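You operate a simulated robot arm through the tools that you are given. There is no shell and no other tool.

The job below is to be done with a simulated robot arm. You get a single attempt, and the scene is never put back.

TASK
Dissolve two scoops of salt in the handle beaker, stirring at 600 RPM.
Fine: The white stir bar goes in before you stir. Put the scoop back; stir dial off once the water is clear. Set down upright: scoop.
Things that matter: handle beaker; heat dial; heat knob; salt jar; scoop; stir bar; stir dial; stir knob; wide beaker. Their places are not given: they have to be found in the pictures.

Only the result counts: the job must be done as asked and must still hold three seconds after the hand-in. Knocking over, shifting, dropping, spilling or breaking anything else fails it.

THE ROBOT
A 7-joint arm with a two-finger parallel gripper, fixed in place. Base frame: the origin is at the foot of the arm, x ahead of it, y to its left, z up. Units: mm, degrees, N and s.
Its first joint turns from -166.0 to 166.0 degrees. Payload 3.43 kg.
Tool frame: the origin (TCP) lies between the finger pads and is the grasp point; the fingertips stand 30 mm ahead of it; z points along the fingers, y is the line along which they close. The gripper opens to 94 mm. The fingers are 28 mm wide and 10 mm thick; the gripper's body (50 by 96 mm) begins 55 mm behind the TCP.
Orientation is that of the tool frame in the base frame, as a unit quaternion [w, x, y, z]. With the fingers straight down and closing along the base's y, the tool's x points along the base's -x, its y along +y and its z along -z.

THE INTERFACE
- The arm moves only by the tool jog_arm. Its argument "series" is a list of rows, each a list of 3 entries, a list of its own where there are three numbers: the shift along the tool's x, y, z in mm, then the turn, a rotation vector about the tool's x, y, z in degrees, then the finger opening in mm, from 0 to 94. In form: [[[dx, dy, dz], [wx, wy, wz], gripper], ...]. A call has 1 to 20 rows; each row shifts and turns the commanded pose from where the row before left it, along the tool's axes as they then stand. A row lasts 0.2 s, in which the tool goes at most 50 mm and 8.6 degrees; a call with a longer step from one row to the next is refused whole, and so is a gripper value outside its range. Where a pose cannot be reached the arm comes as near as it can. A force on the tool above 40 N (or 10 N above the force at the start of the call, whichever is more), or a blocked arm, ends the call early, and 0.2 s more pass. The fingers move at their own pace (about 45 mm/s each) and stop on an object; they squeeze with about 24 N. The grip force told is the motor's: it shows also when the fingers shut on nothing. Time passes only in rows, and 0.2 s behind the last, so rows that do not move let the fingers close. It gives the time, the measured TCP pose, the force on the tool (base axes), the opening and the grip force at its end, in the units of the frame above (readings bear some noise), with the torque about the TCP (base axes, N m) and any sound that the robot's microphone picked up.
- Cameras (640 x 400 px; columns grow to the right, rows downward): "scene" is fixed at [219.1, -499.4, 1763]; the picture's right is [0.59, -0.81, 0.00], its down [-0.66, -0.48, -0.57] and it looks along [0.47, 0.34, -0.82] (base axes); focal length 214 px, centre (320, 200). "wrist" rides on the gripper at [76, 14, -103] in the tool frame; the picture's right is [-0.18, 0.98, 0.00], its down [-0.75, -0.14, -0.64] and it looks along [-0.63, -0.12, 0.77] (tool axes); focal length 243 px, centre (320, 200).
- grab_frame(camera): a new picture of that camera. It takes no simulated time.
- move_column(by): slides the trunk up (or, below 0, down) by that many mm; the arm rides with it, the base frame stays. It gives what a move gives, with no picture.
- locate(camera, pixels): for up to 12 pixels [column, row] of the newest picture of that camera ("zoom" is the newest enlarged one), the place [x, y, z] in the base frame of the surface seen there, good to about 2 mm. It takes no simulated time.
- inspect(camera, box): a new picture of the part [left, top, right, bottom] of that camera's present view, enlarged. It takes no simulated time.
- sign_off(): hands the job in; it is judged then, once.

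Open the gripper and draw the arm clear of the work before you hand the job in, unless the task says otherwise.

The tools are called after "Emit:" as a command line: name --argument value ..., lists and objects as JSON in quotes. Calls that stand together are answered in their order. jog_arm: Moves the arm, as the interface text tells. Its arguments: {"type":"object","properties":{"series":{"type":"array"}},"required":["series"]} The other tools are called the same way: move_column (by) slides the trunk up or down; grab_frame (camera) takes a picture; locate (camera, pixels) gives the place of the surface under pixels of a picture; inspect (camera, box) takes an enlarged picture of a part of a camera's view; sign_off () hands the job in.

At the start:

```text
time: 0.0
ee_pos: [505.0, -208.7, 1474.3]
ee_rot: [-0.001, 0.0, 1.0, -0.001]
contact_force: [0.1, 0.1, -0.3]
ft_torque: [-0.01, 0.02, 0.02]
opening: 94.0
gripper_force: 0.0
trunk travel left (down, up): [-550.0, 60.0]
```

scene: 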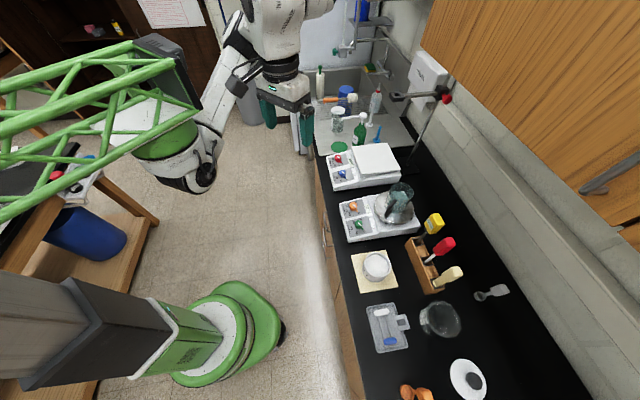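
wrist: 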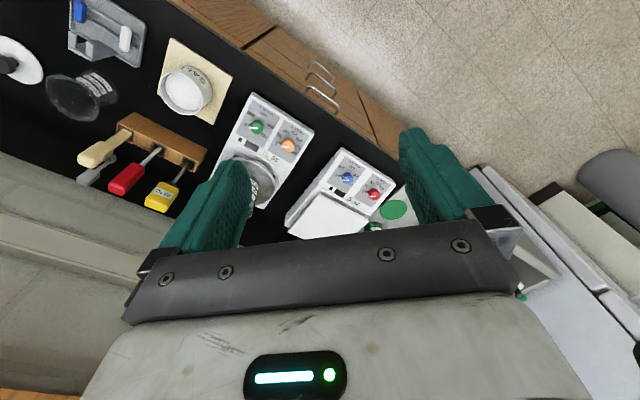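

The scene shows two hotplates (around 365,165 and 375,215), a salt jar near (377,267), a grey tray with stir bars near (388,328), and a rack of handled tools near (435,262). I take enlarged pictures to identify everything.

Emit:
inspect --camera "scene" --box '[320, 130, 440, 250]'

Emit:
inspect --camera "scene" --box '[340, 200, 520, 320]'

Emit:
inspect --camera "scene" --box '[340, 280, 520, 400]'

Emit:
inspect --camera "wrist" --box '[0, 0, 320, 240]'

```text
3.33 times, centred on (380, 190) of scene
```

zoom: 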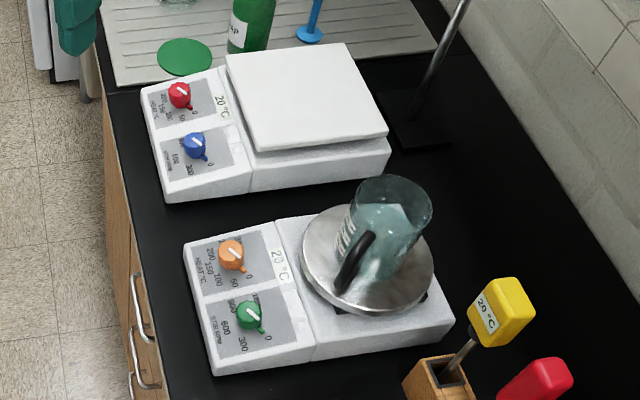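

```text
3.33 times, centred on (430, 260) of scene
```

zoom: 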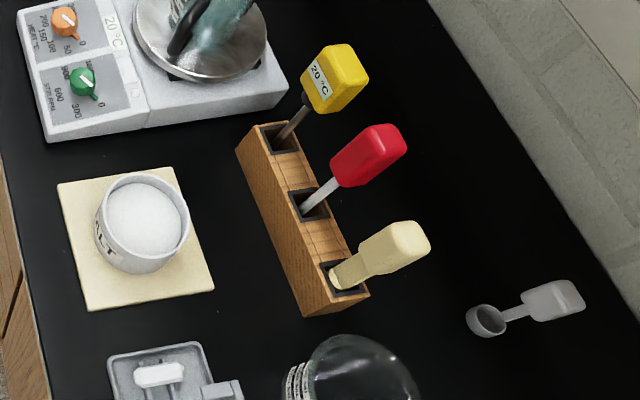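

```text
3.33 times, centred on (430, 340) of scene
```

zoom: 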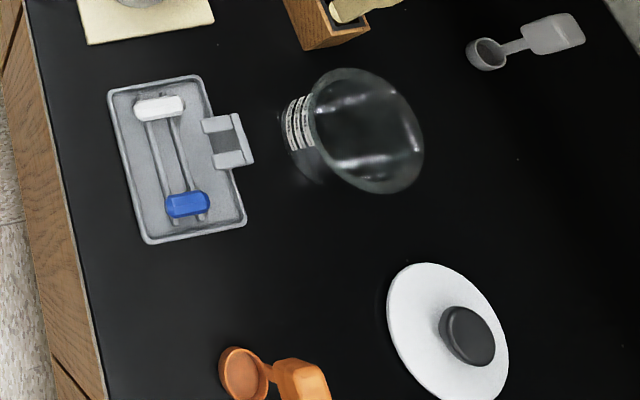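

```text
1.67 times, centred on (160, 120) of wrist
```

zoom: 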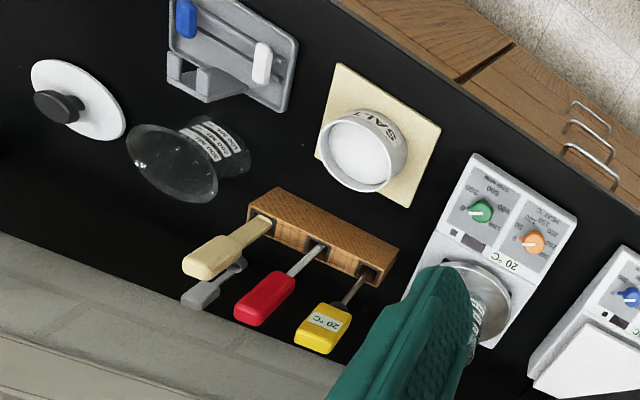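

I now see the handle beaker on the hotplate with orange/green dials, the stir bars in the grey tray, and three handles in a wood rack plus loose grey and orange scoops. I locate key points in the scene picture.

Emit:
grab_frame --camera "scene"

Emit:
locate --camera "scene" --pixels '[[363, 207], [367, 225], [352, 158], [357, 174], [376, 266], [385, 313], [392, 342], [434, 222], [444, 245], [453, 275], [478, 296], [504, 289]]'

Emit:
locate --camera "scene" --pixels '[[420, 260], [408, 242], [434, 285], [402, 185], [381, 193], [390, 222], [440, 318], [468, 380], [415, 393], [358, 290], [412, 205], [375, 210]]'

```text
taken
```

scene: 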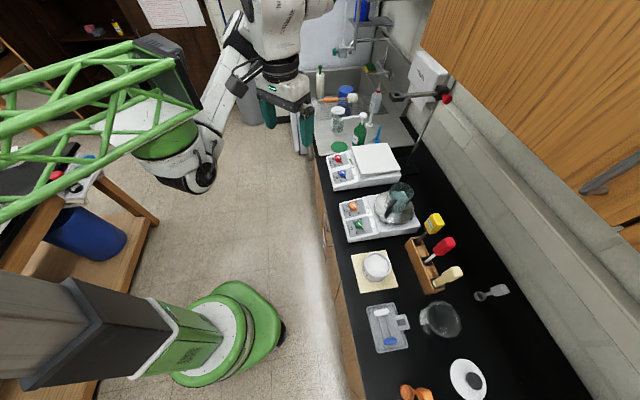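

```text
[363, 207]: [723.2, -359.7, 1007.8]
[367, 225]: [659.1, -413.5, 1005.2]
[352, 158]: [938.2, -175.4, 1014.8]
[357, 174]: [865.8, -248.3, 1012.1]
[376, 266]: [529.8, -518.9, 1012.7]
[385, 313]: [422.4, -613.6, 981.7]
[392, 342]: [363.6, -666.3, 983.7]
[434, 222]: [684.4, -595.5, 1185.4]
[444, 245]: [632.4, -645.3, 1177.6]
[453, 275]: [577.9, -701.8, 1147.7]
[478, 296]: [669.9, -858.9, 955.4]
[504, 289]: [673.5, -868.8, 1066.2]
```

```text
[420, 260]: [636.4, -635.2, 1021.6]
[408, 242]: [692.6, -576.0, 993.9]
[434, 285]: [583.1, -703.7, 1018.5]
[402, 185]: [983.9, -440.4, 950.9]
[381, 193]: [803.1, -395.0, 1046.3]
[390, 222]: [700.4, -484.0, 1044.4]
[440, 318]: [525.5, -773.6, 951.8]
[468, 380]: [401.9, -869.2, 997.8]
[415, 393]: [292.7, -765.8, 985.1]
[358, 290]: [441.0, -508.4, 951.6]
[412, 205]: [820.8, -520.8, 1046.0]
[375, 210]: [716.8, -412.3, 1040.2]
```

Located points put the counter top at z≈951, with the counter running at about 40° in the base frame. The identity of the scoop is still unclear, so I turn the wrist towards the counter and move closer to look at the rack and tools.

Emit:
jog_arm --series '[[[0, 0, 0], [0, 0, 7.6], 94], [[0, 0, 0], [0, 0, 7.6], 94], [[0, 0, 0], [0, 0, 7.6], 94], [[0, 0, 0], [0, 0, 7.6], 94], [[0, 0, 0], [0, 0, 7.6], 94], [[-19, -36, 12], [0, 0, 0], 94], [[-19, -36, 12], [0, 0, 0], 94], [[-19, -36, 12], [0, 0, 0], 94], [[-19, -36, 12], [0, 0, 0], 94], [[-19, -36, 12], [0, 0, 0], 94], [[-19, -36, 12], [0, 0, 0], 94], [[0, 0, 0], [0, 0, 0], 94]]'

Emit:
grab_frame --camera "wrist"

```text
time: 2.6
ee_pos: [462.0, -447.7, 1401.6]
ee_rot: [0.0, 0.324, 0.946, -0.001]
contact_force: [0.2, -0.6, 0.8]
ft_torque: [-0.02, 0.03, 0.0]
opening: 93.9
gripper_force: 0.1
trunk travel left (down, up): [-550.0, 60.0]
```

```text
taken
```

wrist: 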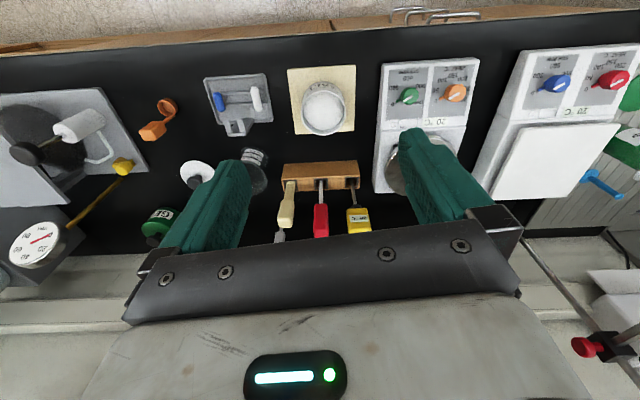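

The wrist view shows the rack at (320,175) with cream, red and yellow handles, the orange scoop at (160,120). I enlarge these areas.

Emit:
inspect --camera "wrist" --box '[240, 130, 400, 250]'

Emit:
inspect --camera "wrist" --box '[120, 60, 280, 180]'

Emit:
inspect --camera "wrist" --box '[370, 50, 500, 150]'

Emit:
inspect --camera "scene" --box '[400, 205, 480, 295]'

Emit:
inspect --camera "scene" --box '[335, 190, 435, 250]'

```text
3.33 times, centred on (320, 190) of wrist
```

zoom: 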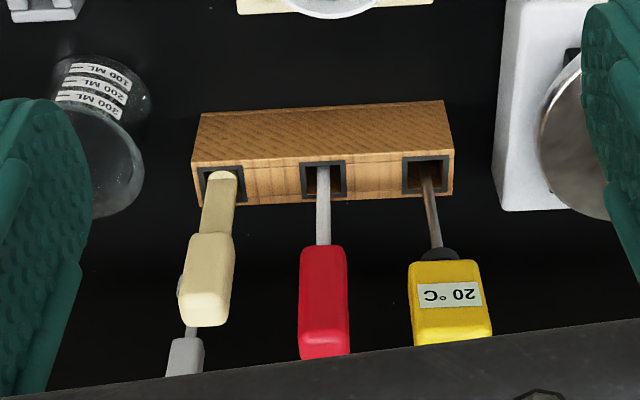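

```text
3.33 times, centred on (200, 120) of wrist
```

zoom: 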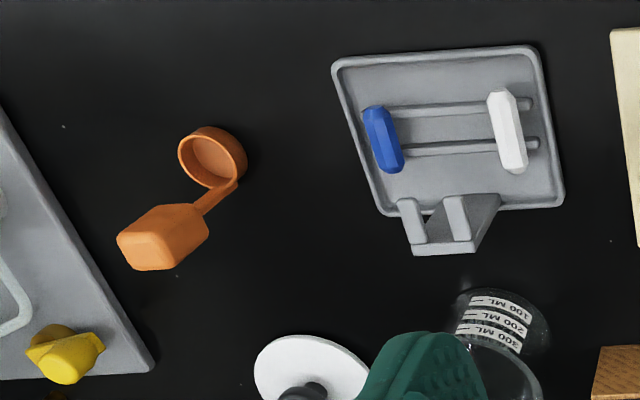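

```text
4.00 times, centred on (435, 100) of wrist
```

zoom: 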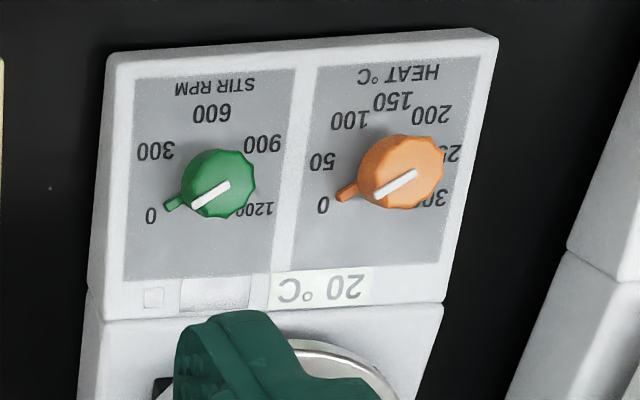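

```text
4.44 times, centred on (440, 250) of scene
```

zoom: 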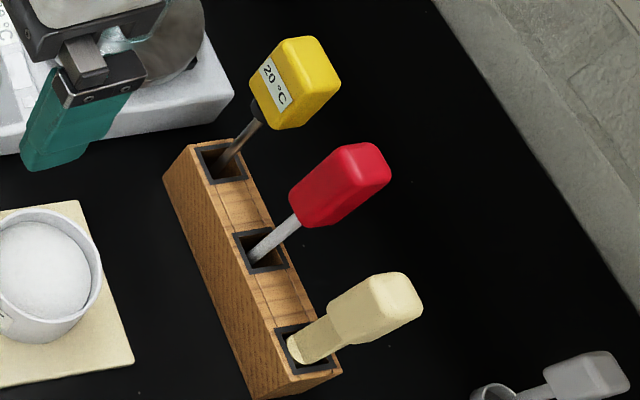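

```text
6.40 times, centred on (385, 220) of scene
```

zoom: 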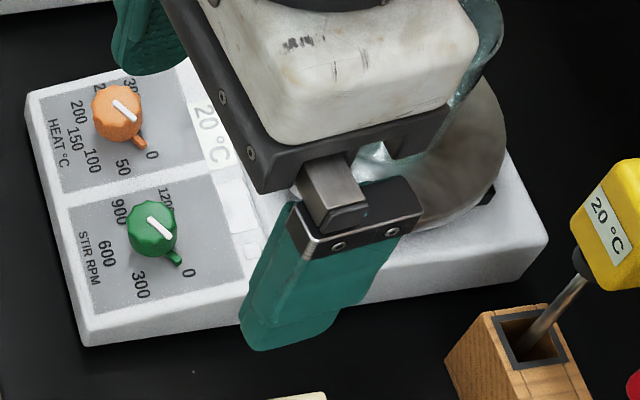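

The stir dial (green) and heat dial (orange) both have their pointers at 0, and 600 lies nearest the robot. I enlarge the grey and orange scoops to tell which is the scoop.

Emit:
inspect --camera "scene" --box '[460, 270, 530, 320]'

Emit:
inspect --camera "scene" --box '[380, 360, 450, 400]'

Emit:
inspect --camera "wrist" --box '[140, 90, 190, 150]'

Emit:
inspect --camera "wrist" --box '[0, 80, 200, 280]'

Emit:
inspect --camera "wrist" --box '[280, 60, 370, 140]'

```text
8.00 times, centred on (495, 295) of scene
```

zoom: 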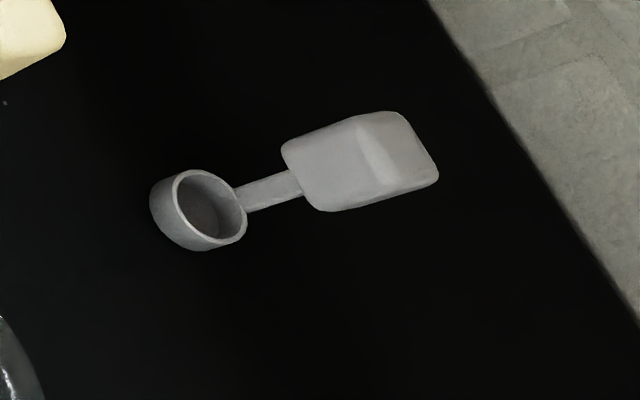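

```text
9.14 times, centred on (415, 380) of scene
```

zoom: 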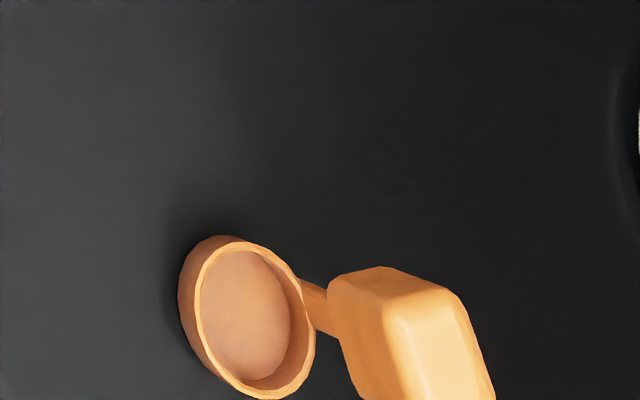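

```text
6.67 times, centred on (165, 120) of wrist
```

zoom: 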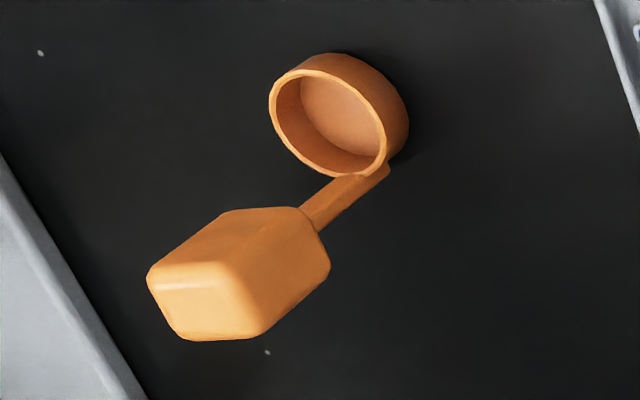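

```text
2.00 times, centred on (100, 180) of wrist
```

zoom: 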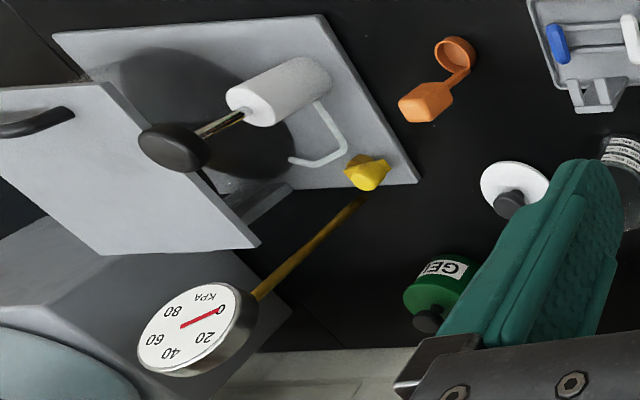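

```text
5.00 times, centred on (325, 100) of wrist
```

zoom: 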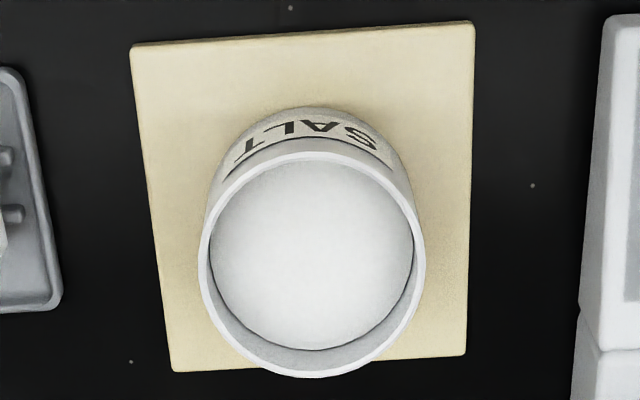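

Both the orange scoop (293,-766) and the grey one (670,-859, beyond ~980 mm reach) are upright ladle-type scoops; the orange one is in reach. Next I move above the hotplate to measure the handle beaker and the dials.

Emit:
jog_arm --series '[[[-9, 44.5, 13], [0, 0, 0], 94], [[-9, 44.5, 13], [0, 0, 0], 94], [[-9, 44.5, 13], [0, 0, 0], 94], [[-9, 44.5, 13], [0, 0, 0], 94], [[0, 0, 0], [0, 0, 0], 94]]'

Emit:
grab_frame --camera "wrist"

Emit:
grab_frame --camera "scene"

```text
time: 3.8
ee_pos: [600.7, -330.1, 1349.2]
ee_rot: [0.0, 0.325, 0.946, -0.001]
contact_force: [0.4, 0.5, -0.7]
ft_torque: [-0.01, 0.03, 0.01]
opening: 94.1
gripper_force: 0.1
trunk travel left (down, up): [-550.0, 60.0]
```

```text
taken
```

wrist: 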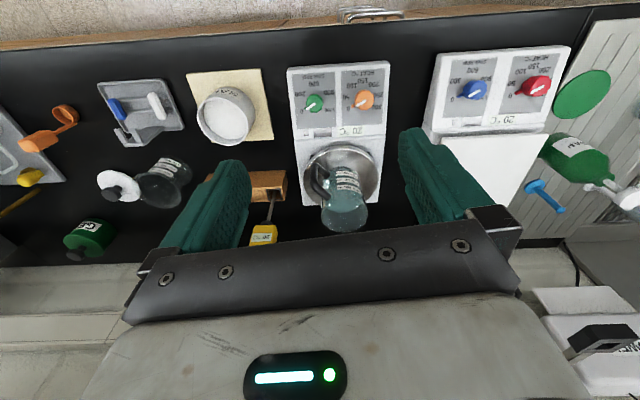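

```text
taken
```

scene: 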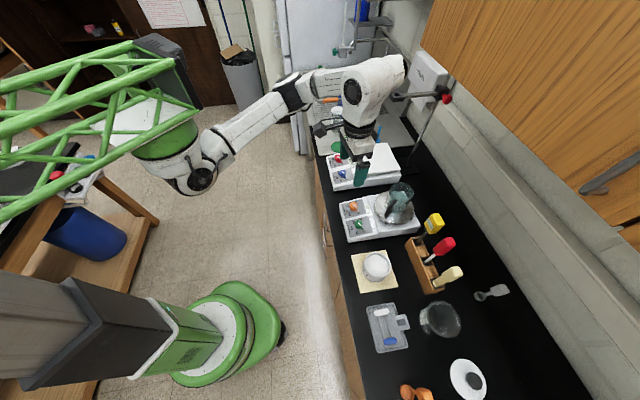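

The wrist now sees the handle beaker at (343,195) on the hotplate. I enlarge it and the dials.

Emit:
inspect --camera "wrist" --box '[280, 130, 410, 235]'

Emit:
inspect --camera "wrist" --box '[280, 60, 400, 140]'

Emit:
locate --camera "zoom" --pixels '[[181, 219], [450, 219], [181, 240], [150, 257], [211, 190], [245, 190], [150, 180], [110, 230], [90, 380], [540, 380], [60, 30], [570, 20]]'

```text
3.81 times, centred on (345, 182) of wrist
```

zoom: 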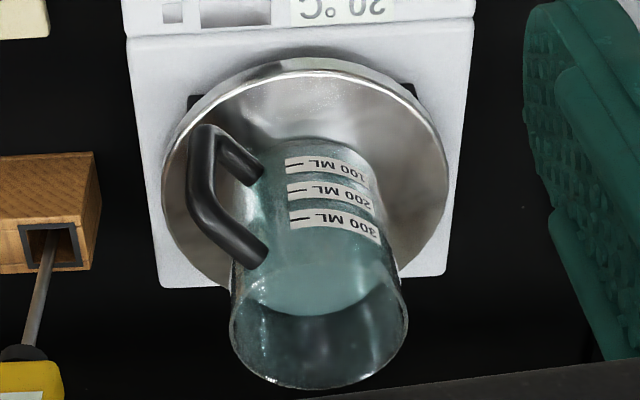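

```text
5.00 times, centred on (340, 100) of wrist
```

zoom: 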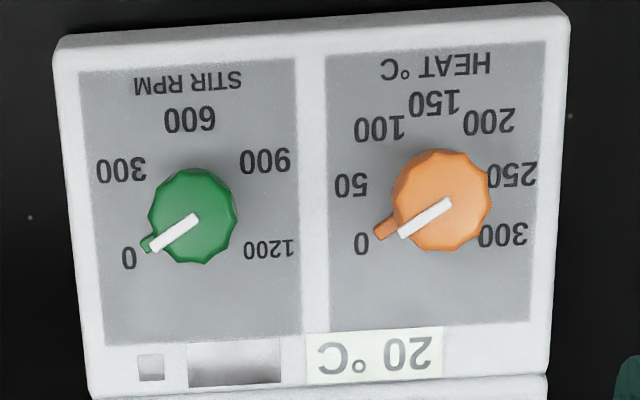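

```text
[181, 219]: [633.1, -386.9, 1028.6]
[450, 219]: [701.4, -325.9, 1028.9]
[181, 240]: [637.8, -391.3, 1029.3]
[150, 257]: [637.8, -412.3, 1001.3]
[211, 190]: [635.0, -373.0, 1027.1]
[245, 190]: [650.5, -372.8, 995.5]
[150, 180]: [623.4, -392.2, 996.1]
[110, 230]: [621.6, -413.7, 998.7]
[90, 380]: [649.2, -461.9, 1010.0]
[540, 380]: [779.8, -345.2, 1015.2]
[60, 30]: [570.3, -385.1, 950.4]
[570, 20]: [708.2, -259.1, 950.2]
```

The pointer of the green stir dial points at 0 at zoom (150,250), with 600 straight above at (190,119). I locate numerals and the knob, then the beaker rim.

Emit:
locate --camera "zoom" --pixels '[[130, 257], [122, 170], [190, 119], [264, 160], [268, 248], [170, 234], [195, 218], [155, 200], [233, 200], [205, 262], [190, 170], [146, 245]]'

Emit:
inspect --camera "wrist" --box '[280, 130, 410, 235]'

Emit:
locate --camera "zoom" --pixels '[[320, 260], [320, 388], [230, 325], [408, 325], [318, 295], [250, 290], [255, 350], [385, 350], [335, 220], [300, 60], [165, 180], [445, 180]]'

Emit:
locate --camera "zoom" --pixels '[[207, 128], [200, 190], [240, 240], [250, 175], [255, 260], [310, 150], [350, 165], [290, 100], [240, 210], [225, 150], [262, 340], [380, 270]]'

```text
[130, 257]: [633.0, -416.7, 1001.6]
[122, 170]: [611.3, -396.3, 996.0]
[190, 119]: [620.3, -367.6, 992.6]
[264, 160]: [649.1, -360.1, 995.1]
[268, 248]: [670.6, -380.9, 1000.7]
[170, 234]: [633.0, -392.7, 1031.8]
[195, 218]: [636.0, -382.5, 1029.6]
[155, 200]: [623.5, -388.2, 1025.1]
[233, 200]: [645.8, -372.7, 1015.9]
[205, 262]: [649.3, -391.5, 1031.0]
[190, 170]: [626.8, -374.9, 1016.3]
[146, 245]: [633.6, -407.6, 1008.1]
```

```text
3.81 times, centred on (345, 182) of wrist
```

zoom: 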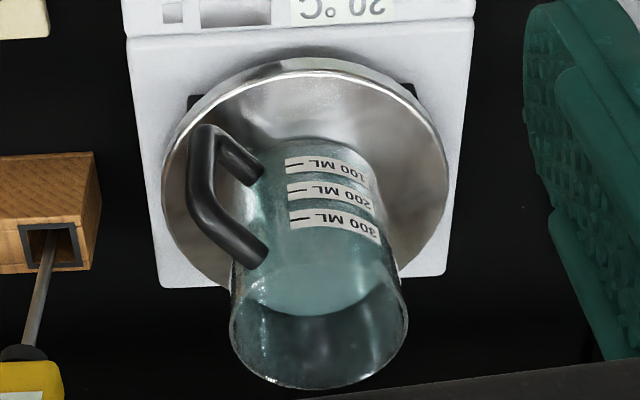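

```text
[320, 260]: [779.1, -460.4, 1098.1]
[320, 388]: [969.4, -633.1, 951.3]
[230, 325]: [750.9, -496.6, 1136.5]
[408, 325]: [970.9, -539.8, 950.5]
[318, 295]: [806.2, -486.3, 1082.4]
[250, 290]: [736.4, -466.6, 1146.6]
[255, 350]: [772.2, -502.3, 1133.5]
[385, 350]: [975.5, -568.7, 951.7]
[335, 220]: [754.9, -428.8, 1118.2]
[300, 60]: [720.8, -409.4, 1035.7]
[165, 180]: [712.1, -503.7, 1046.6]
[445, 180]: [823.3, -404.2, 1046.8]
```

```text
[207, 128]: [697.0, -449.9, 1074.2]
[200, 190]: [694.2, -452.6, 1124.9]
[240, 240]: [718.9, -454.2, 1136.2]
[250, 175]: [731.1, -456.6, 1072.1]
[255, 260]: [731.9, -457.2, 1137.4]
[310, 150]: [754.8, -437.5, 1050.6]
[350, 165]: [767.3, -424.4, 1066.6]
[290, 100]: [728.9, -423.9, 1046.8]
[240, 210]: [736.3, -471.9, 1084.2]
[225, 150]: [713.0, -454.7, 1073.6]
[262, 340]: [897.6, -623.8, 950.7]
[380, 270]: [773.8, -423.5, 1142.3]
```

Dial geometry: numerals lie 60° apart about an axis through about (641,-389) tilted ~11° toward the robot; knob top at (636,-384,1030); 0→600 is 120° clockwise seen from above. The beaker centre is about (776,-463), radius 40, rim z≈1147. Next I move to view the stir-bar tray closely.

Emit:
jog_arm --series '[[[15.2, -37.9, 16.5], [0, 0, 0], 94], [[15.2, -37.9, 16.5], [0, 0, 0], 94], [[15.2, -37.9, 16.5], [0, 0, 0], 94], [[15.2, -37.9, 16.5], [0, 0, 0], 94], [[15.2, -37.9, 16.5], [0, 0, 0], 94], [[15.2, -37.9, 16.5], [0, 0, 0], 94], [[15.2, -37.9, 16.5], [0, 0, 0], 94], [[15.2, -37.9, 16.5], [0, 0, 0], 94], [[15.2, -37.9, 16.5], [0, 0, 0], 94], [[0, 0, 0], [0, 0, 0], 94]]'

Emit:
grab_frame --camera "wrist"

```text
time: 6.0
ee_pos: [281.0, -515.5, 1202.6]
ee_rot: [0.0, 0.325, 0.946, -0.001]
contact_force: [1.1, 0.8, 0.0]
ft_torque: [0.01, 0.0, -0.01]
opening: 93.9
gripper_force: 0.2
trunk travel left (down, up): [-550.0, 60.0]
```

```text
taken
```

wrist: 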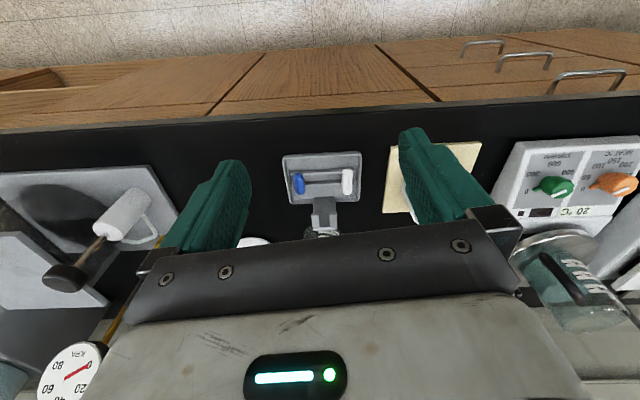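

The tray sits at (322,182) in the wrist view, with the white bar at (347,182). I enlarge it and locate points.

Emit:
inspect --camera "wrist" --box '[270, 140, 380, 220]'

Emit:
locate --camera "zoom" --pixels '[[445, 200], [447, 240], [445, 175], [445, 270], [440, 315], [400, 245], [160, 245], [160, 295], [300, 240], [300, 200], [300, 330], [500, 120]]'

```text
5.00 times, centred on (325, 180) of wrist
```

zoom: 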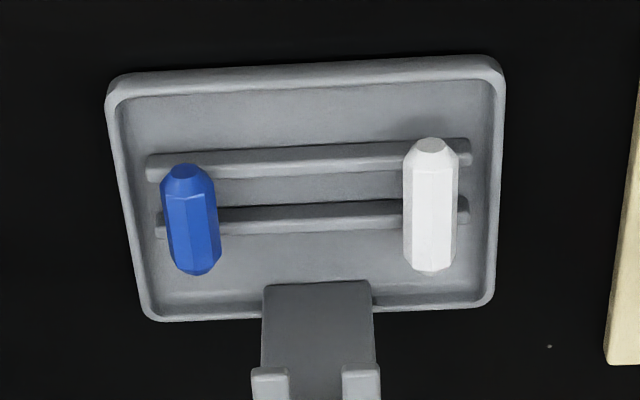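

```text
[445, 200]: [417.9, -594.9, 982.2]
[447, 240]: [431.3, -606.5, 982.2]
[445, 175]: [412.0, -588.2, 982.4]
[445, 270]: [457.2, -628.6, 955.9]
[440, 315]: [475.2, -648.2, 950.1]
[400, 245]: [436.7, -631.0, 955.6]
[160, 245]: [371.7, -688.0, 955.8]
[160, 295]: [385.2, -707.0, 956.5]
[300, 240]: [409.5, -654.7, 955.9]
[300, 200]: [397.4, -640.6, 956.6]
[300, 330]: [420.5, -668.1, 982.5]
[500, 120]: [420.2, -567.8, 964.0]
```

The white bar (zoom 403–458 wide, rows 140–270) lies across the rails with top at z≈982, about 18 mm thick, centred near (416,-598). I check points around the orange scoop's neighbourhood before moving there.

Emit:
locate --camera "wrist" --pixels '[[125, 215], [70, 280], [72, 365], [105, 320], [100, 180], [150, 240], [20, 270], [160, 240], [250, 241], [40, 200], [320, 232], [10, 380]]'

Emit:
jog_arm --series '[[[0, -25, -15], [0, 0, 0], 94], [[0, -40, 0], [0, 0, 0], 94], [[0, 0, 0], [0, 0, 0], 94]]'

Emit:
grab_frame --camera "wrist"

```text
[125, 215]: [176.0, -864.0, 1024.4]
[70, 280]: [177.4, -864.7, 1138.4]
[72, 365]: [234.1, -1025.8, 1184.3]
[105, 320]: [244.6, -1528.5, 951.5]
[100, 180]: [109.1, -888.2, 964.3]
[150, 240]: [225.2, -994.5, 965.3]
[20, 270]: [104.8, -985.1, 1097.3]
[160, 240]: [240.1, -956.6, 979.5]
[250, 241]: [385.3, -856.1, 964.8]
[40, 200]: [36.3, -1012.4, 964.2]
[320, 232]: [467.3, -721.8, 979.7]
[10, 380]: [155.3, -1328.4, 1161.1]
```

```text
time: 6.8
ee_pos: [242.5, -566.6, 1218.3]
ee_rot: [0.0, 0.325, 0.946, -0.001]
contact_force: [0.5, -0.1, 0.9]
ft_torque: [0.02, -0.02, 0.02]
opening: 94.0
gripper_force: 0.1
trunk travel left (down, up): [-550.0, 60.0]
```

```text
taken
```

wrist: 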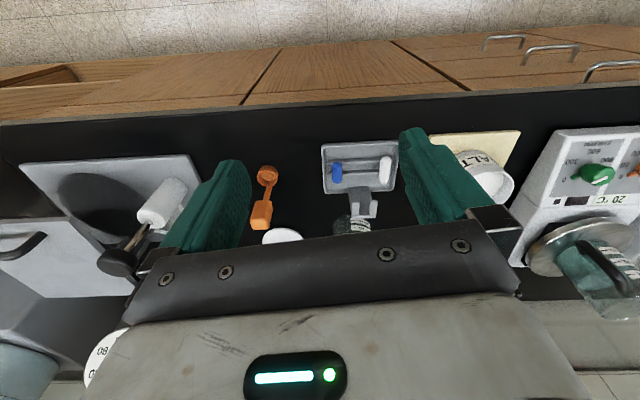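

The orange scoop appears at (265,195). I enlarge it and locate cup and handle points.

Emit:
inspect --camera "wrist" --box '[230, 150, 310, 240]'

Emit:
locate --camera "zoom" --pixels '[[295, 115], [245, 110], [345, 110], [295, 75], [295, 150], [293, 205], [275, 300], [255, 300], [300, 300], [265, 345], [285, 240], [270, 370]]'

```text
4.44 times, centred on (270, 195) of wrist
```

zoom: 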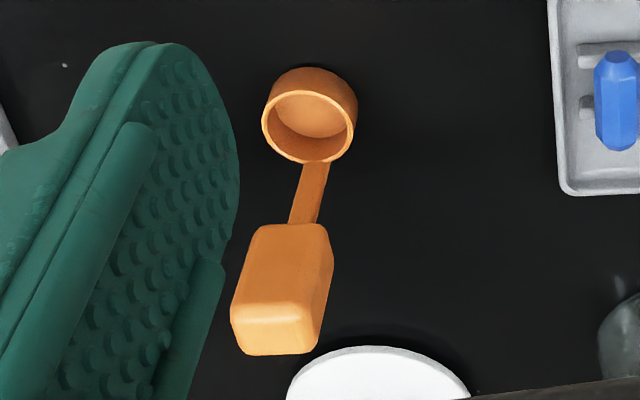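

```text
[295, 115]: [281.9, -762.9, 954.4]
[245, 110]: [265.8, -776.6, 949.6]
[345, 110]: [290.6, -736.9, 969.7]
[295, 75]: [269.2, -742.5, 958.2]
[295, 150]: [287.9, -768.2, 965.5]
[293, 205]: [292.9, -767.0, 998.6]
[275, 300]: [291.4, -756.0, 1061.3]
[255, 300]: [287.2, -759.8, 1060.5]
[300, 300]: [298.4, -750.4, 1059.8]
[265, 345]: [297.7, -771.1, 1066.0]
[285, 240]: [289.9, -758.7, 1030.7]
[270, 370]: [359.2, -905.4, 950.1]
```

The orange scoop has a ~37 mm cup at about (284,-754), a stem behind it, and a block handle from z≈1022 to 1066. I will do the stir bar first: hover above the white bar to look at it between the fingers.

Emit:
jog_arm --series '[[[-31.3, 16.3, 27.6], [0, 0, 0], 94], [[-31.3, 16.3, 27.6], [0, 0, 0], 94], [[-31.3, 16.3, 27.6], [0, 0, 0], 94], [[-31.3, 16.3, 27.6], [0, 0, 0], 94], [[-31.3, 16.3, 27.6], [0, 0, 0], 94], [[0, 0, 0], [0, 0, 0], 94]]'

Emit:
grab_frame --camera "wrist"

```text
time: 8.2
ee_pos: [415.9, -599.1, 1079.5]
ee_rot: [0.0, 0.324, 0.946, -0.001]
contact_force: [0.7, 0.0, -0.5]
ft_torque: [0.02, 0.01, 0.0]
opening: 93.9
gripper_force: 0.1
trunk travel left (down, up): [-550.0, 60.0]
```

```text
taken
```

wrist: 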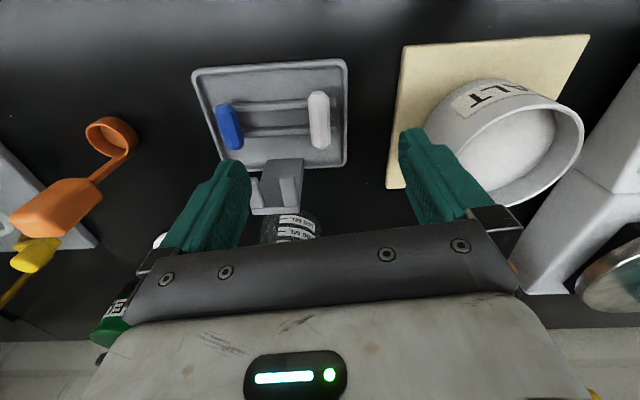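

The white bar is at (319,119) and the tray behind the fingers. I enlarge the tray and locate the bar's ends and edges.

Emit:
inspect --camera "wrist" --box '[270, 75, 360, 165]'

Emit:
locate --camera "zoom" --pixels '[[262, 100], [262, 140], [265, 180], [270, 220], [275, 260], [240, 140], [285, 140], [250, 230], [295, 230], [370, 60], [370, 270], [120, 150]]'

Emit:
inspect --camera "wrist" --box '[180, 50, 360, 180]'

```text
4.44 times, centred on (315, 120) of wrist
```

zoom: 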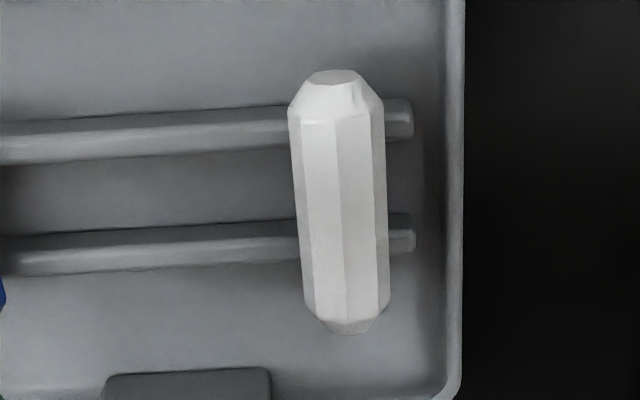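

```text
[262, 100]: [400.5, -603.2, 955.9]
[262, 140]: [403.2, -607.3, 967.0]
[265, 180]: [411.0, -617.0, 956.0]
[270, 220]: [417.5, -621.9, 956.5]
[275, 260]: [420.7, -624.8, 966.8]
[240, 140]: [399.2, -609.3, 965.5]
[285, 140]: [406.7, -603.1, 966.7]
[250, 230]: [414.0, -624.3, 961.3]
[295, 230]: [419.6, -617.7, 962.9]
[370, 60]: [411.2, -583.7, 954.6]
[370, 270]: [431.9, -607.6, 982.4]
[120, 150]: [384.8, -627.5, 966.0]
```

```text
3.08 times, centred on (270, 115) of wrist
```

zoom: 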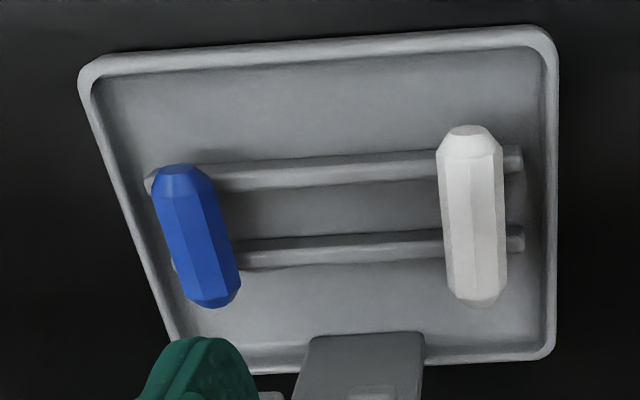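

The rails' top is z≈967 and the bar top z≈982. I locate more points along the bar and rails to get its axis and centre.

Emit:
locate --camera "zoom" --pixels '[[470, 163], [473, 220], [477, 275], [448, 165], [495, 165], [456, 270], [500, 270], [250, 172], [420, 163], [280, 245], [430, 237], [470, 130]]'

Emit:
locate --camera "zoom" --pixels '[[95, 65], [548, 40], [545, 345], [475, 298], [478, 306], [460, 150], [482, 150], [462, 283], [494, 283], [390, 385], [360, 370], [340, 345]]'

```text
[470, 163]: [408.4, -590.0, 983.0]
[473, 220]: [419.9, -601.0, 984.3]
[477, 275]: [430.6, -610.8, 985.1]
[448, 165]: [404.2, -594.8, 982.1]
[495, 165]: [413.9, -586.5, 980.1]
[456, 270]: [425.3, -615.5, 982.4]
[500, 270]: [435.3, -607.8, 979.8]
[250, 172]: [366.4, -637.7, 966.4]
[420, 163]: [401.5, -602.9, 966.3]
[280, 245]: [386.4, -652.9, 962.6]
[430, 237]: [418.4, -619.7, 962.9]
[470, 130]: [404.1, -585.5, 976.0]
```

```text
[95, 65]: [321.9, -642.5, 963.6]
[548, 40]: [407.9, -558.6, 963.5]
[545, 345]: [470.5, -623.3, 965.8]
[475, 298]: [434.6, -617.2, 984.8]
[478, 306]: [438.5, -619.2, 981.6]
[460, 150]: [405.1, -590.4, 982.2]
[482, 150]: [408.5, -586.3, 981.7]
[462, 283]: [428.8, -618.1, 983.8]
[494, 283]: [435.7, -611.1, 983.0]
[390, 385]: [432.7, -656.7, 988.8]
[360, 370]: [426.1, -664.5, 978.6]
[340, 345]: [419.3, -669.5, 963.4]
```

The bar's centre is about (421,-602) with axis at -43.5°, z 967–983. I align the yaw, centre over it with a narrowed opening and descend to 1040 first.

Emit:
jog_arm --series '[[[0, 0, 0], [0, 0, 5.5], 60], [[-6.2, 1.3, 0], [0, 0, 0], 46], [[0, 0, 20], [0, 0, 0], 46], [[0, 0, 20], [0, 0, 0], 46], [[0, 0, 0], [0, 0, 0], 46], [[0, 0, 0], [0, 0, 0], 46]]'

Emit:
grab_frame --camera "wrist"

```text
time: 9.6
ee_pos: [420.1, -602.8, 1038.3]
ee_rot: [0.0, 0.37, 0.929, -0.001]
contact_force: [-0.6, 0.4, -0.8]
ft_torque: [0.01, 0.03, 0.02]
opening: 46.1
gripper_force: 0.1
trunk travel left (down, up): [-550.0, 60.0]
```

```text
taken
```

wrist: 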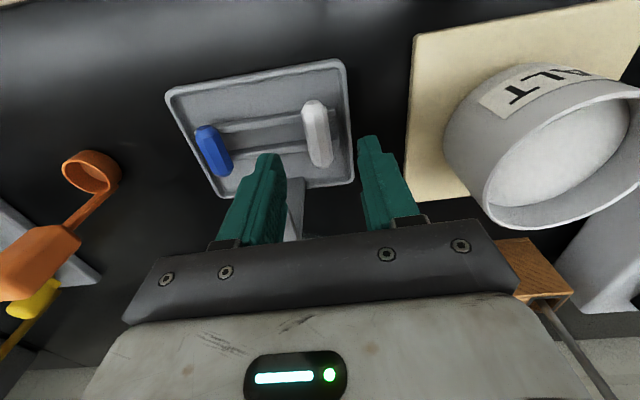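

The bar at (317,132) lies midway between the fingertips at (268,160) and (370,140). I descend to z≈1000 and close on the bar.

Emit:
jog_arm --series '[[[0, 0, 12], [0, 0, 0], 46], [[0, 0, 12], [0, 0, 0], 46], [[0, 0, 10], [0, 0, 0], 46], [[0, 0, 4], [0, 0, 0], 46], [[0, 0, 0], [0, 0, 0], 46]]'

Emit:
grab_frame --camera "wrist"

Emit:
inspect --camera "wrist" --box '[220, 110, 420, 235]'

```text
time: 10.8
ee_pos: [420.6, -601.9, 1001.2]
ee_rot: [-0.001, 0.369, 0.929, -0.001]
contact_force: [-0.1, -1.0, 0.0]
ft_torque: [0.02, 0.0, -0.03]
opening: 46.1
gripper_force: 0.1
trunk travel left (down, up): [-550.0, 60.0]
```

```text
taken
```

wrist: 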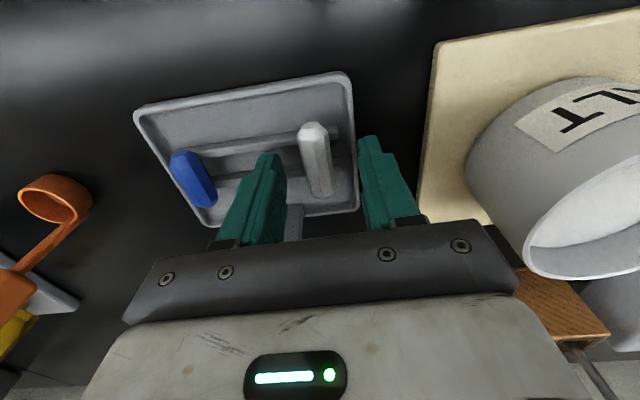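

```text
3.20 times, centred on (320, 172) of wrist
```

zoom: 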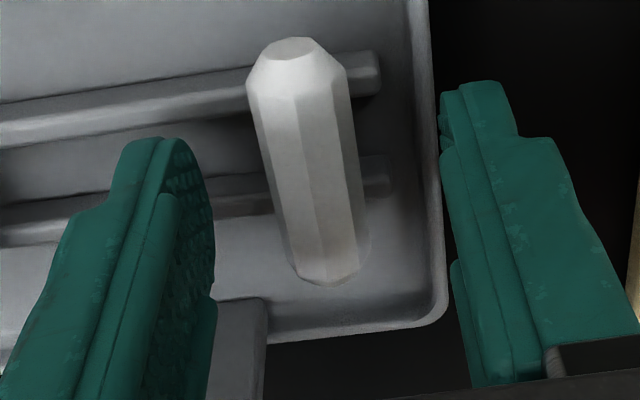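

Fingers straddle the bar with tips at z≈971. I close the gripper gently on it.

Emit:
jog_arm --series '[[[0, 0, 0], [0, 0, 0], 30], [[0, 0, 0], [0, 0, 0], 20], [[0, 0, 0], [0, 0, 0], 8], [[0, 0, 0], [0, 0, 0], 8], [[0, 0, 0], [0, 0, 0], 8], [[0, 0, 0], [0, 0, 0], 8]]'

Emit:
inspect --camera "wrist" --box '[220, 110, 420, 235]'

```text
time: 12.2
ee_pos: [420.1, -603.1, 1002.1]
ee_rot: [0.0, 0.371, 0.929, 0.0]
contact_force: [0.5, 0.0, -0.4]
ft_torque: [0.02, -0.01, 0.01]
opening: 15.4
gripper_force: 24.3
trunk travel left (down, up): [-550.0, 60.0]
```

```text
3.20 times, centred on (320, 172) of wrist
```

zoom: 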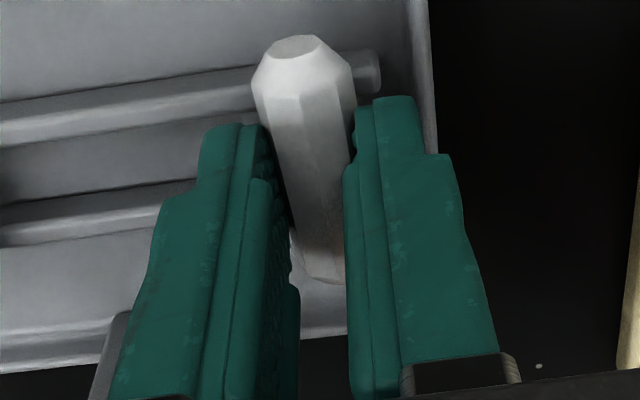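

Grip holds at 15.4 mm with 24 N. I lift straight up and check the bar stays in the fingers.

Emit:
jog_arm --series '[[[0, 0, -10], [0, 0, 0], 8], [[0, 0, -20], [0, 0, 0], 8], [[0, 0, -30], [0, 0, 0], 8], [[0, 0, -40], [0, 0, 0], 8], [[0, 0, -40], [0, 0, 0], 8], [[0, 0, -40], [0, 0, 0], 8], [[0, 0, -40], [0, 0, 0], 8], [[0, 0, 0], [0, 0, 0], 8]]'

Emit:
grab_frame --camera "wrist"

```text
time: 14.0
ee_pos: [420.9, -601.6, 1221.9]
ee_rot: [0.0, 0.37, 0.929, 0.0]
contact_force: [0.2, 0.2, -0.6]
ft_torque: [-0.03, -0.01, -0.02]
opening: 15.3
gripper_force: 23.9
trunk travel left (down, up): [-550.0, 60.0]
```

```text
taken
```

wrist: 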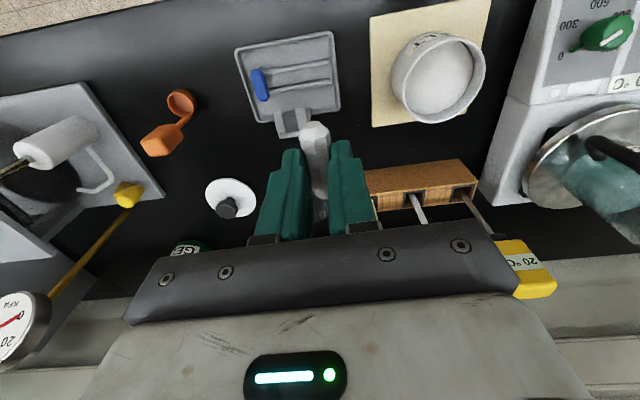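

The bar is securely held. I carry it at height to above the handle beaker near (776,-463).

Emit:
jog_arm --series '[[[0, 0, -40], [0, 0, 0], 8], [[0, 0, -28], [0, 0, 0], 8], [[-18.04, 38.3, 0], [0, 0, 0], 8], [[-18.04, 38.3, 0], [0, 0, 0], 8], [[-18.04, 38.3, 0], [0, 0, 0], 8], [[-18.04, 38.3, 0], [0, 0, 0], 8], [[-18.04, 38.3, 0], [0, 0, 0], 8], [[-18.04, 38.3, 0], [0, 0, 0], 8], [[-18.04, 38.3, 0], [0, 0, 0], 8], [[-18.04, 38.3, 0], [0, 0, 0], 8], [[-18.04, 38.3, 0], [0, 0, 0], 8], [[0, 0, 0], [0, 0, 0], 8]]'

Emit:
grab_frame --camera "wrist"

Emit:
inspect --camera "wrist" --box '[250, 80, 410, 200]'

```text
time: 16.8
ee_pos: [812.0, -429.0, 1261.6]
ee_rot: [-0.018, 0.36, 0.933, 0.01]
contact_force: [3.9, 3.1, -0.4]
ft_torque: [-0.26, 0.32, 0.02]
opening: 15.7
gripper_force: 24.1
trunk travel left (down, up): [-550.0, 60.0]
stopped in row 12: the arm was blocked; the commanded pose is now the measured one
```

```text
taken
```

wrist: 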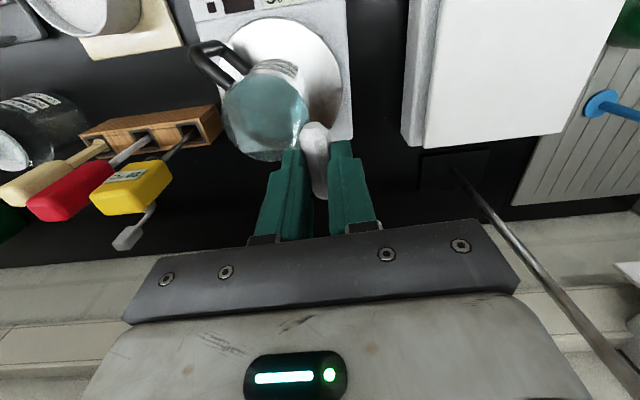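

```text
3.33 times, centred on (330, 140) of wrist
```

zoom: 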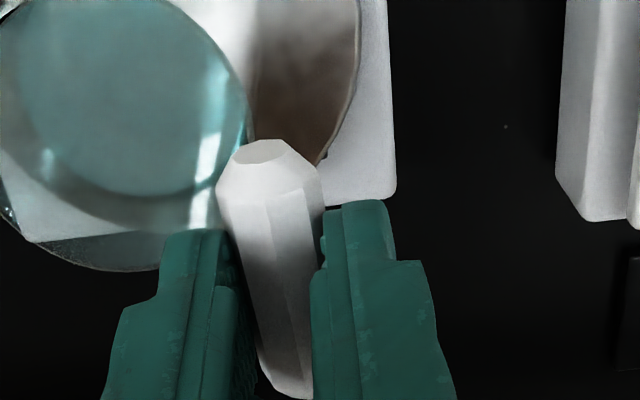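

The arm stopped, "blocked", at (812,-429,1262) – past the target. I look at the scene to see what it is touching.

Emit:
grab_frame --camera "scene"

Emit:
inspect --camera "scene" --box '[190, 40, 450, 240]'

```text
taken
```

scene: 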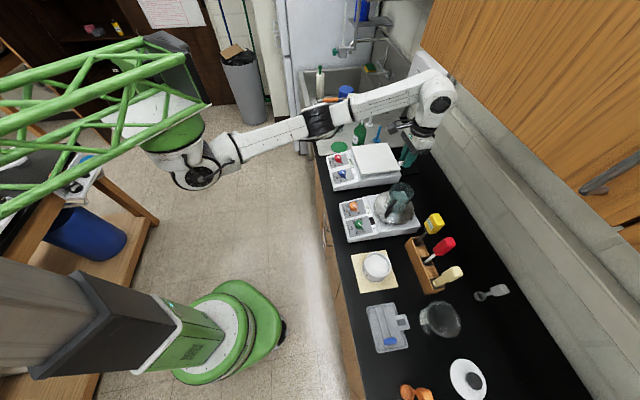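

```text
2.00 times, centred on (320, 140) of scene
```

zoom: 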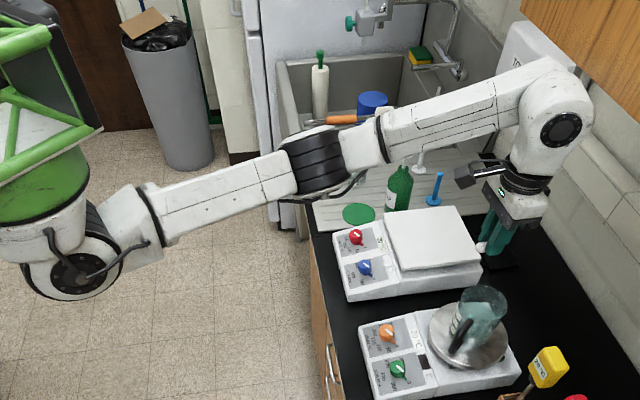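

The forearm's wrist bulge sits near the wall dispenser and the upper cabinet at scene (440,95). I locate arm and surrounding points to understand what blocks it.

Emit:
locate --camera "scene" --pixels '[[200, 178], [180, 130], [320, 120], [385, 95], [438, 85], [440, 105], [455, 100], [428, 65], [450, 60], [440, 30], [470, 110], [425, 130]]'

Emit:
inspect --camera "scene" --box '[380, 40, 480, 180]'

```text
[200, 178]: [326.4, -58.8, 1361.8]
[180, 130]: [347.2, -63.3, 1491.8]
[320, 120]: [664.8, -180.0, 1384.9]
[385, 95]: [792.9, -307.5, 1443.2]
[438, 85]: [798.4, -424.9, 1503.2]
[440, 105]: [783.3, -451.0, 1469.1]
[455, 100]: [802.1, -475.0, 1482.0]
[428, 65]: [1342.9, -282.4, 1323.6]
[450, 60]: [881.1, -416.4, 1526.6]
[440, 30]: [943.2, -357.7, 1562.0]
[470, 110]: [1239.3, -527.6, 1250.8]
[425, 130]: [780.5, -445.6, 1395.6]
```

```text
2.86 times, centred on (430, 110) of scene
```

zoom: 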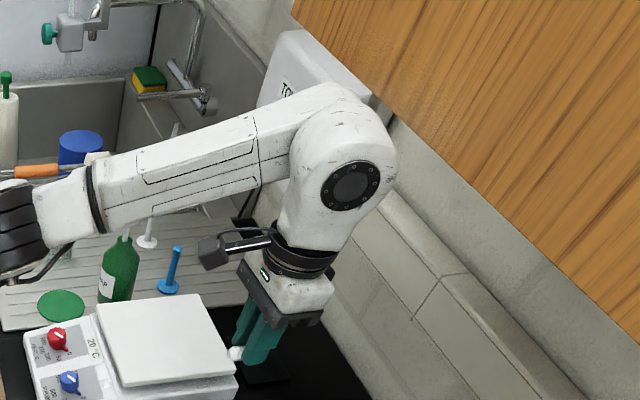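

The wrist top (z≈1503) is under the cabinet edge (z≈1526), so carrying too high at this reach is what blocked it. I back away toward the robot and downward, straighten the tool and go to above the beaker at z≈1215.

Emit:
jog_arm --series '[[[20, 0, 20], [0, 0, 0], 8], [[0, 0, 0], [0.33, -2.34, 0], 8], [[-8.1, -24.6, 13.5], [0, 0, 0], 8], [[-8.1, -24.6, 13.5], [0, 0, 0], 8], [[0, 0, 0], [0, 0, 0], 8]]'

Emit:
grab_frame --camera "wrist"

Emit:
grab_frame --camera "scene"

```text
time: 18.0
ee_pos: [745.5, -484.2, 1218.5]
ee_rot: [0.006, 0.372, 0.928, 0.002]
contact_force: [-0.5, -0.2, 0.3]
ft_torque: [0.03, 0.02, -0.01]
opening: 15.7
gripper_force: 23.6
trunk travel left (down, up): [-550.0, 60.0]
```

```text
taken
```

wrist: 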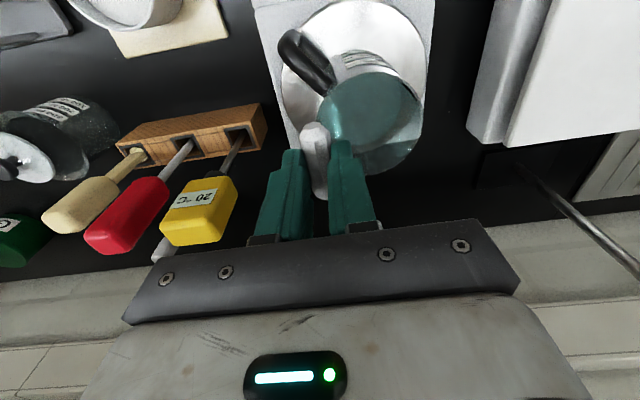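

```text
taken
```

scene: 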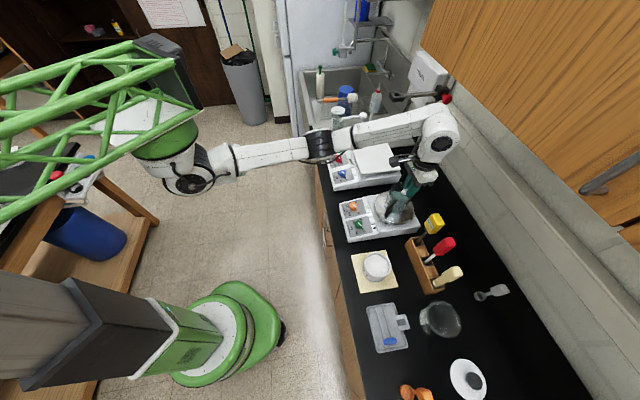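

Now at (745.5,-484,1218) with the beaker mouth at about (372,125) in the wrist view. I enlarge to measure the rim accurately.

Emit:
inspect --camera "wrist" --box '[270, 20, 440, 190]'

Emit:
locate --camera "wrist" --pixels '[[345, 65], [400, 75], [421, 100], [421, 125], [405, 155], [380, 172], [330, 85], [365, 52], [384, 58], [300, 60], [370, 110], [395, 165]]'

```text
2.35 times, centred on (355, 105) of wrist
```

zoom: 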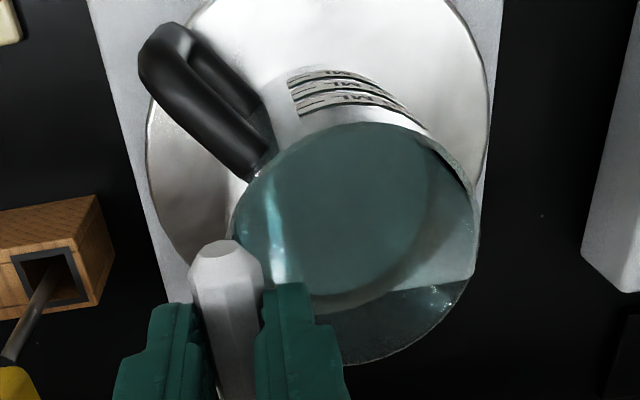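

```text
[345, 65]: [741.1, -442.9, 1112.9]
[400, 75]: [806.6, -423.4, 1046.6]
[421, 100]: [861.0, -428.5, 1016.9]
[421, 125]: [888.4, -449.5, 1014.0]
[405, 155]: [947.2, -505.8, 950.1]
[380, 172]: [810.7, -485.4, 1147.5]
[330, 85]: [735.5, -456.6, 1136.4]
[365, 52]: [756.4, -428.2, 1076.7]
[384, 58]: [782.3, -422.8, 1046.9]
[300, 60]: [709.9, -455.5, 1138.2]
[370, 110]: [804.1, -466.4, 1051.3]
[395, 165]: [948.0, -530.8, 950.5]
```

The rim fits a circle centred (776,-463), radius ≈40.5, top z≈1148. I centre the TCP over it and then check before lowering.

Emit:
jog_arm --series '[[[-3.7, 18.2, 0], [0, 0, 0], 8], [[-3.7, 18.2, 0], [0, 0, 0], 8], [[0, 0, 0], [0, 0, 0], 8], [[0, 0, 0], [0, 0, 0], 8]]'

Emit:
grab_frame --camera "wrist"

Emit:
inspect --camera "scene" --box '[360, 100, 470, 240]'

```text
time: 19.0
ee_pos: [775.3, -464.0, 1218.8]
ee_rot: [0.006, 0.373, 0.928, 0.002]
contact_force: [-0.6, -0.7, 0.6]
ft_torque: [-0.02, 0.01, -0.01]
opening: 15.5
gripper_force: 25.0
trunk travel left (down, up): [-550.0, 60.0]
```

```text
taken
```

wrist: 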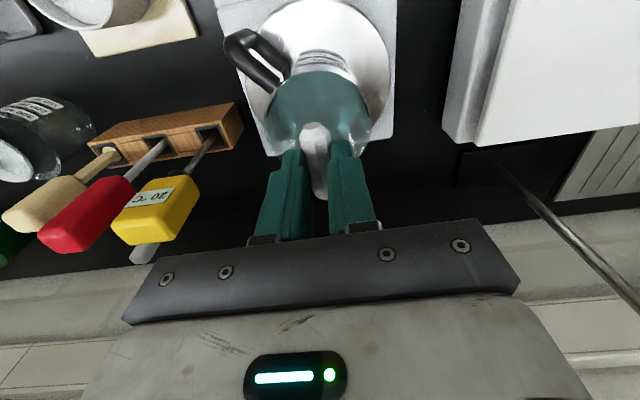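

```text
2.86 times, centred on (415, 170) of scene
```

zoom: 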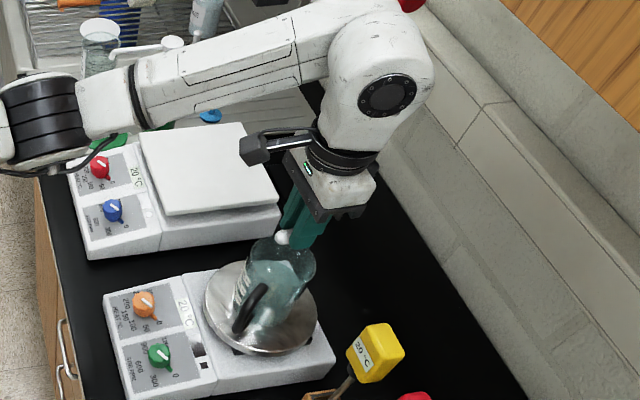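

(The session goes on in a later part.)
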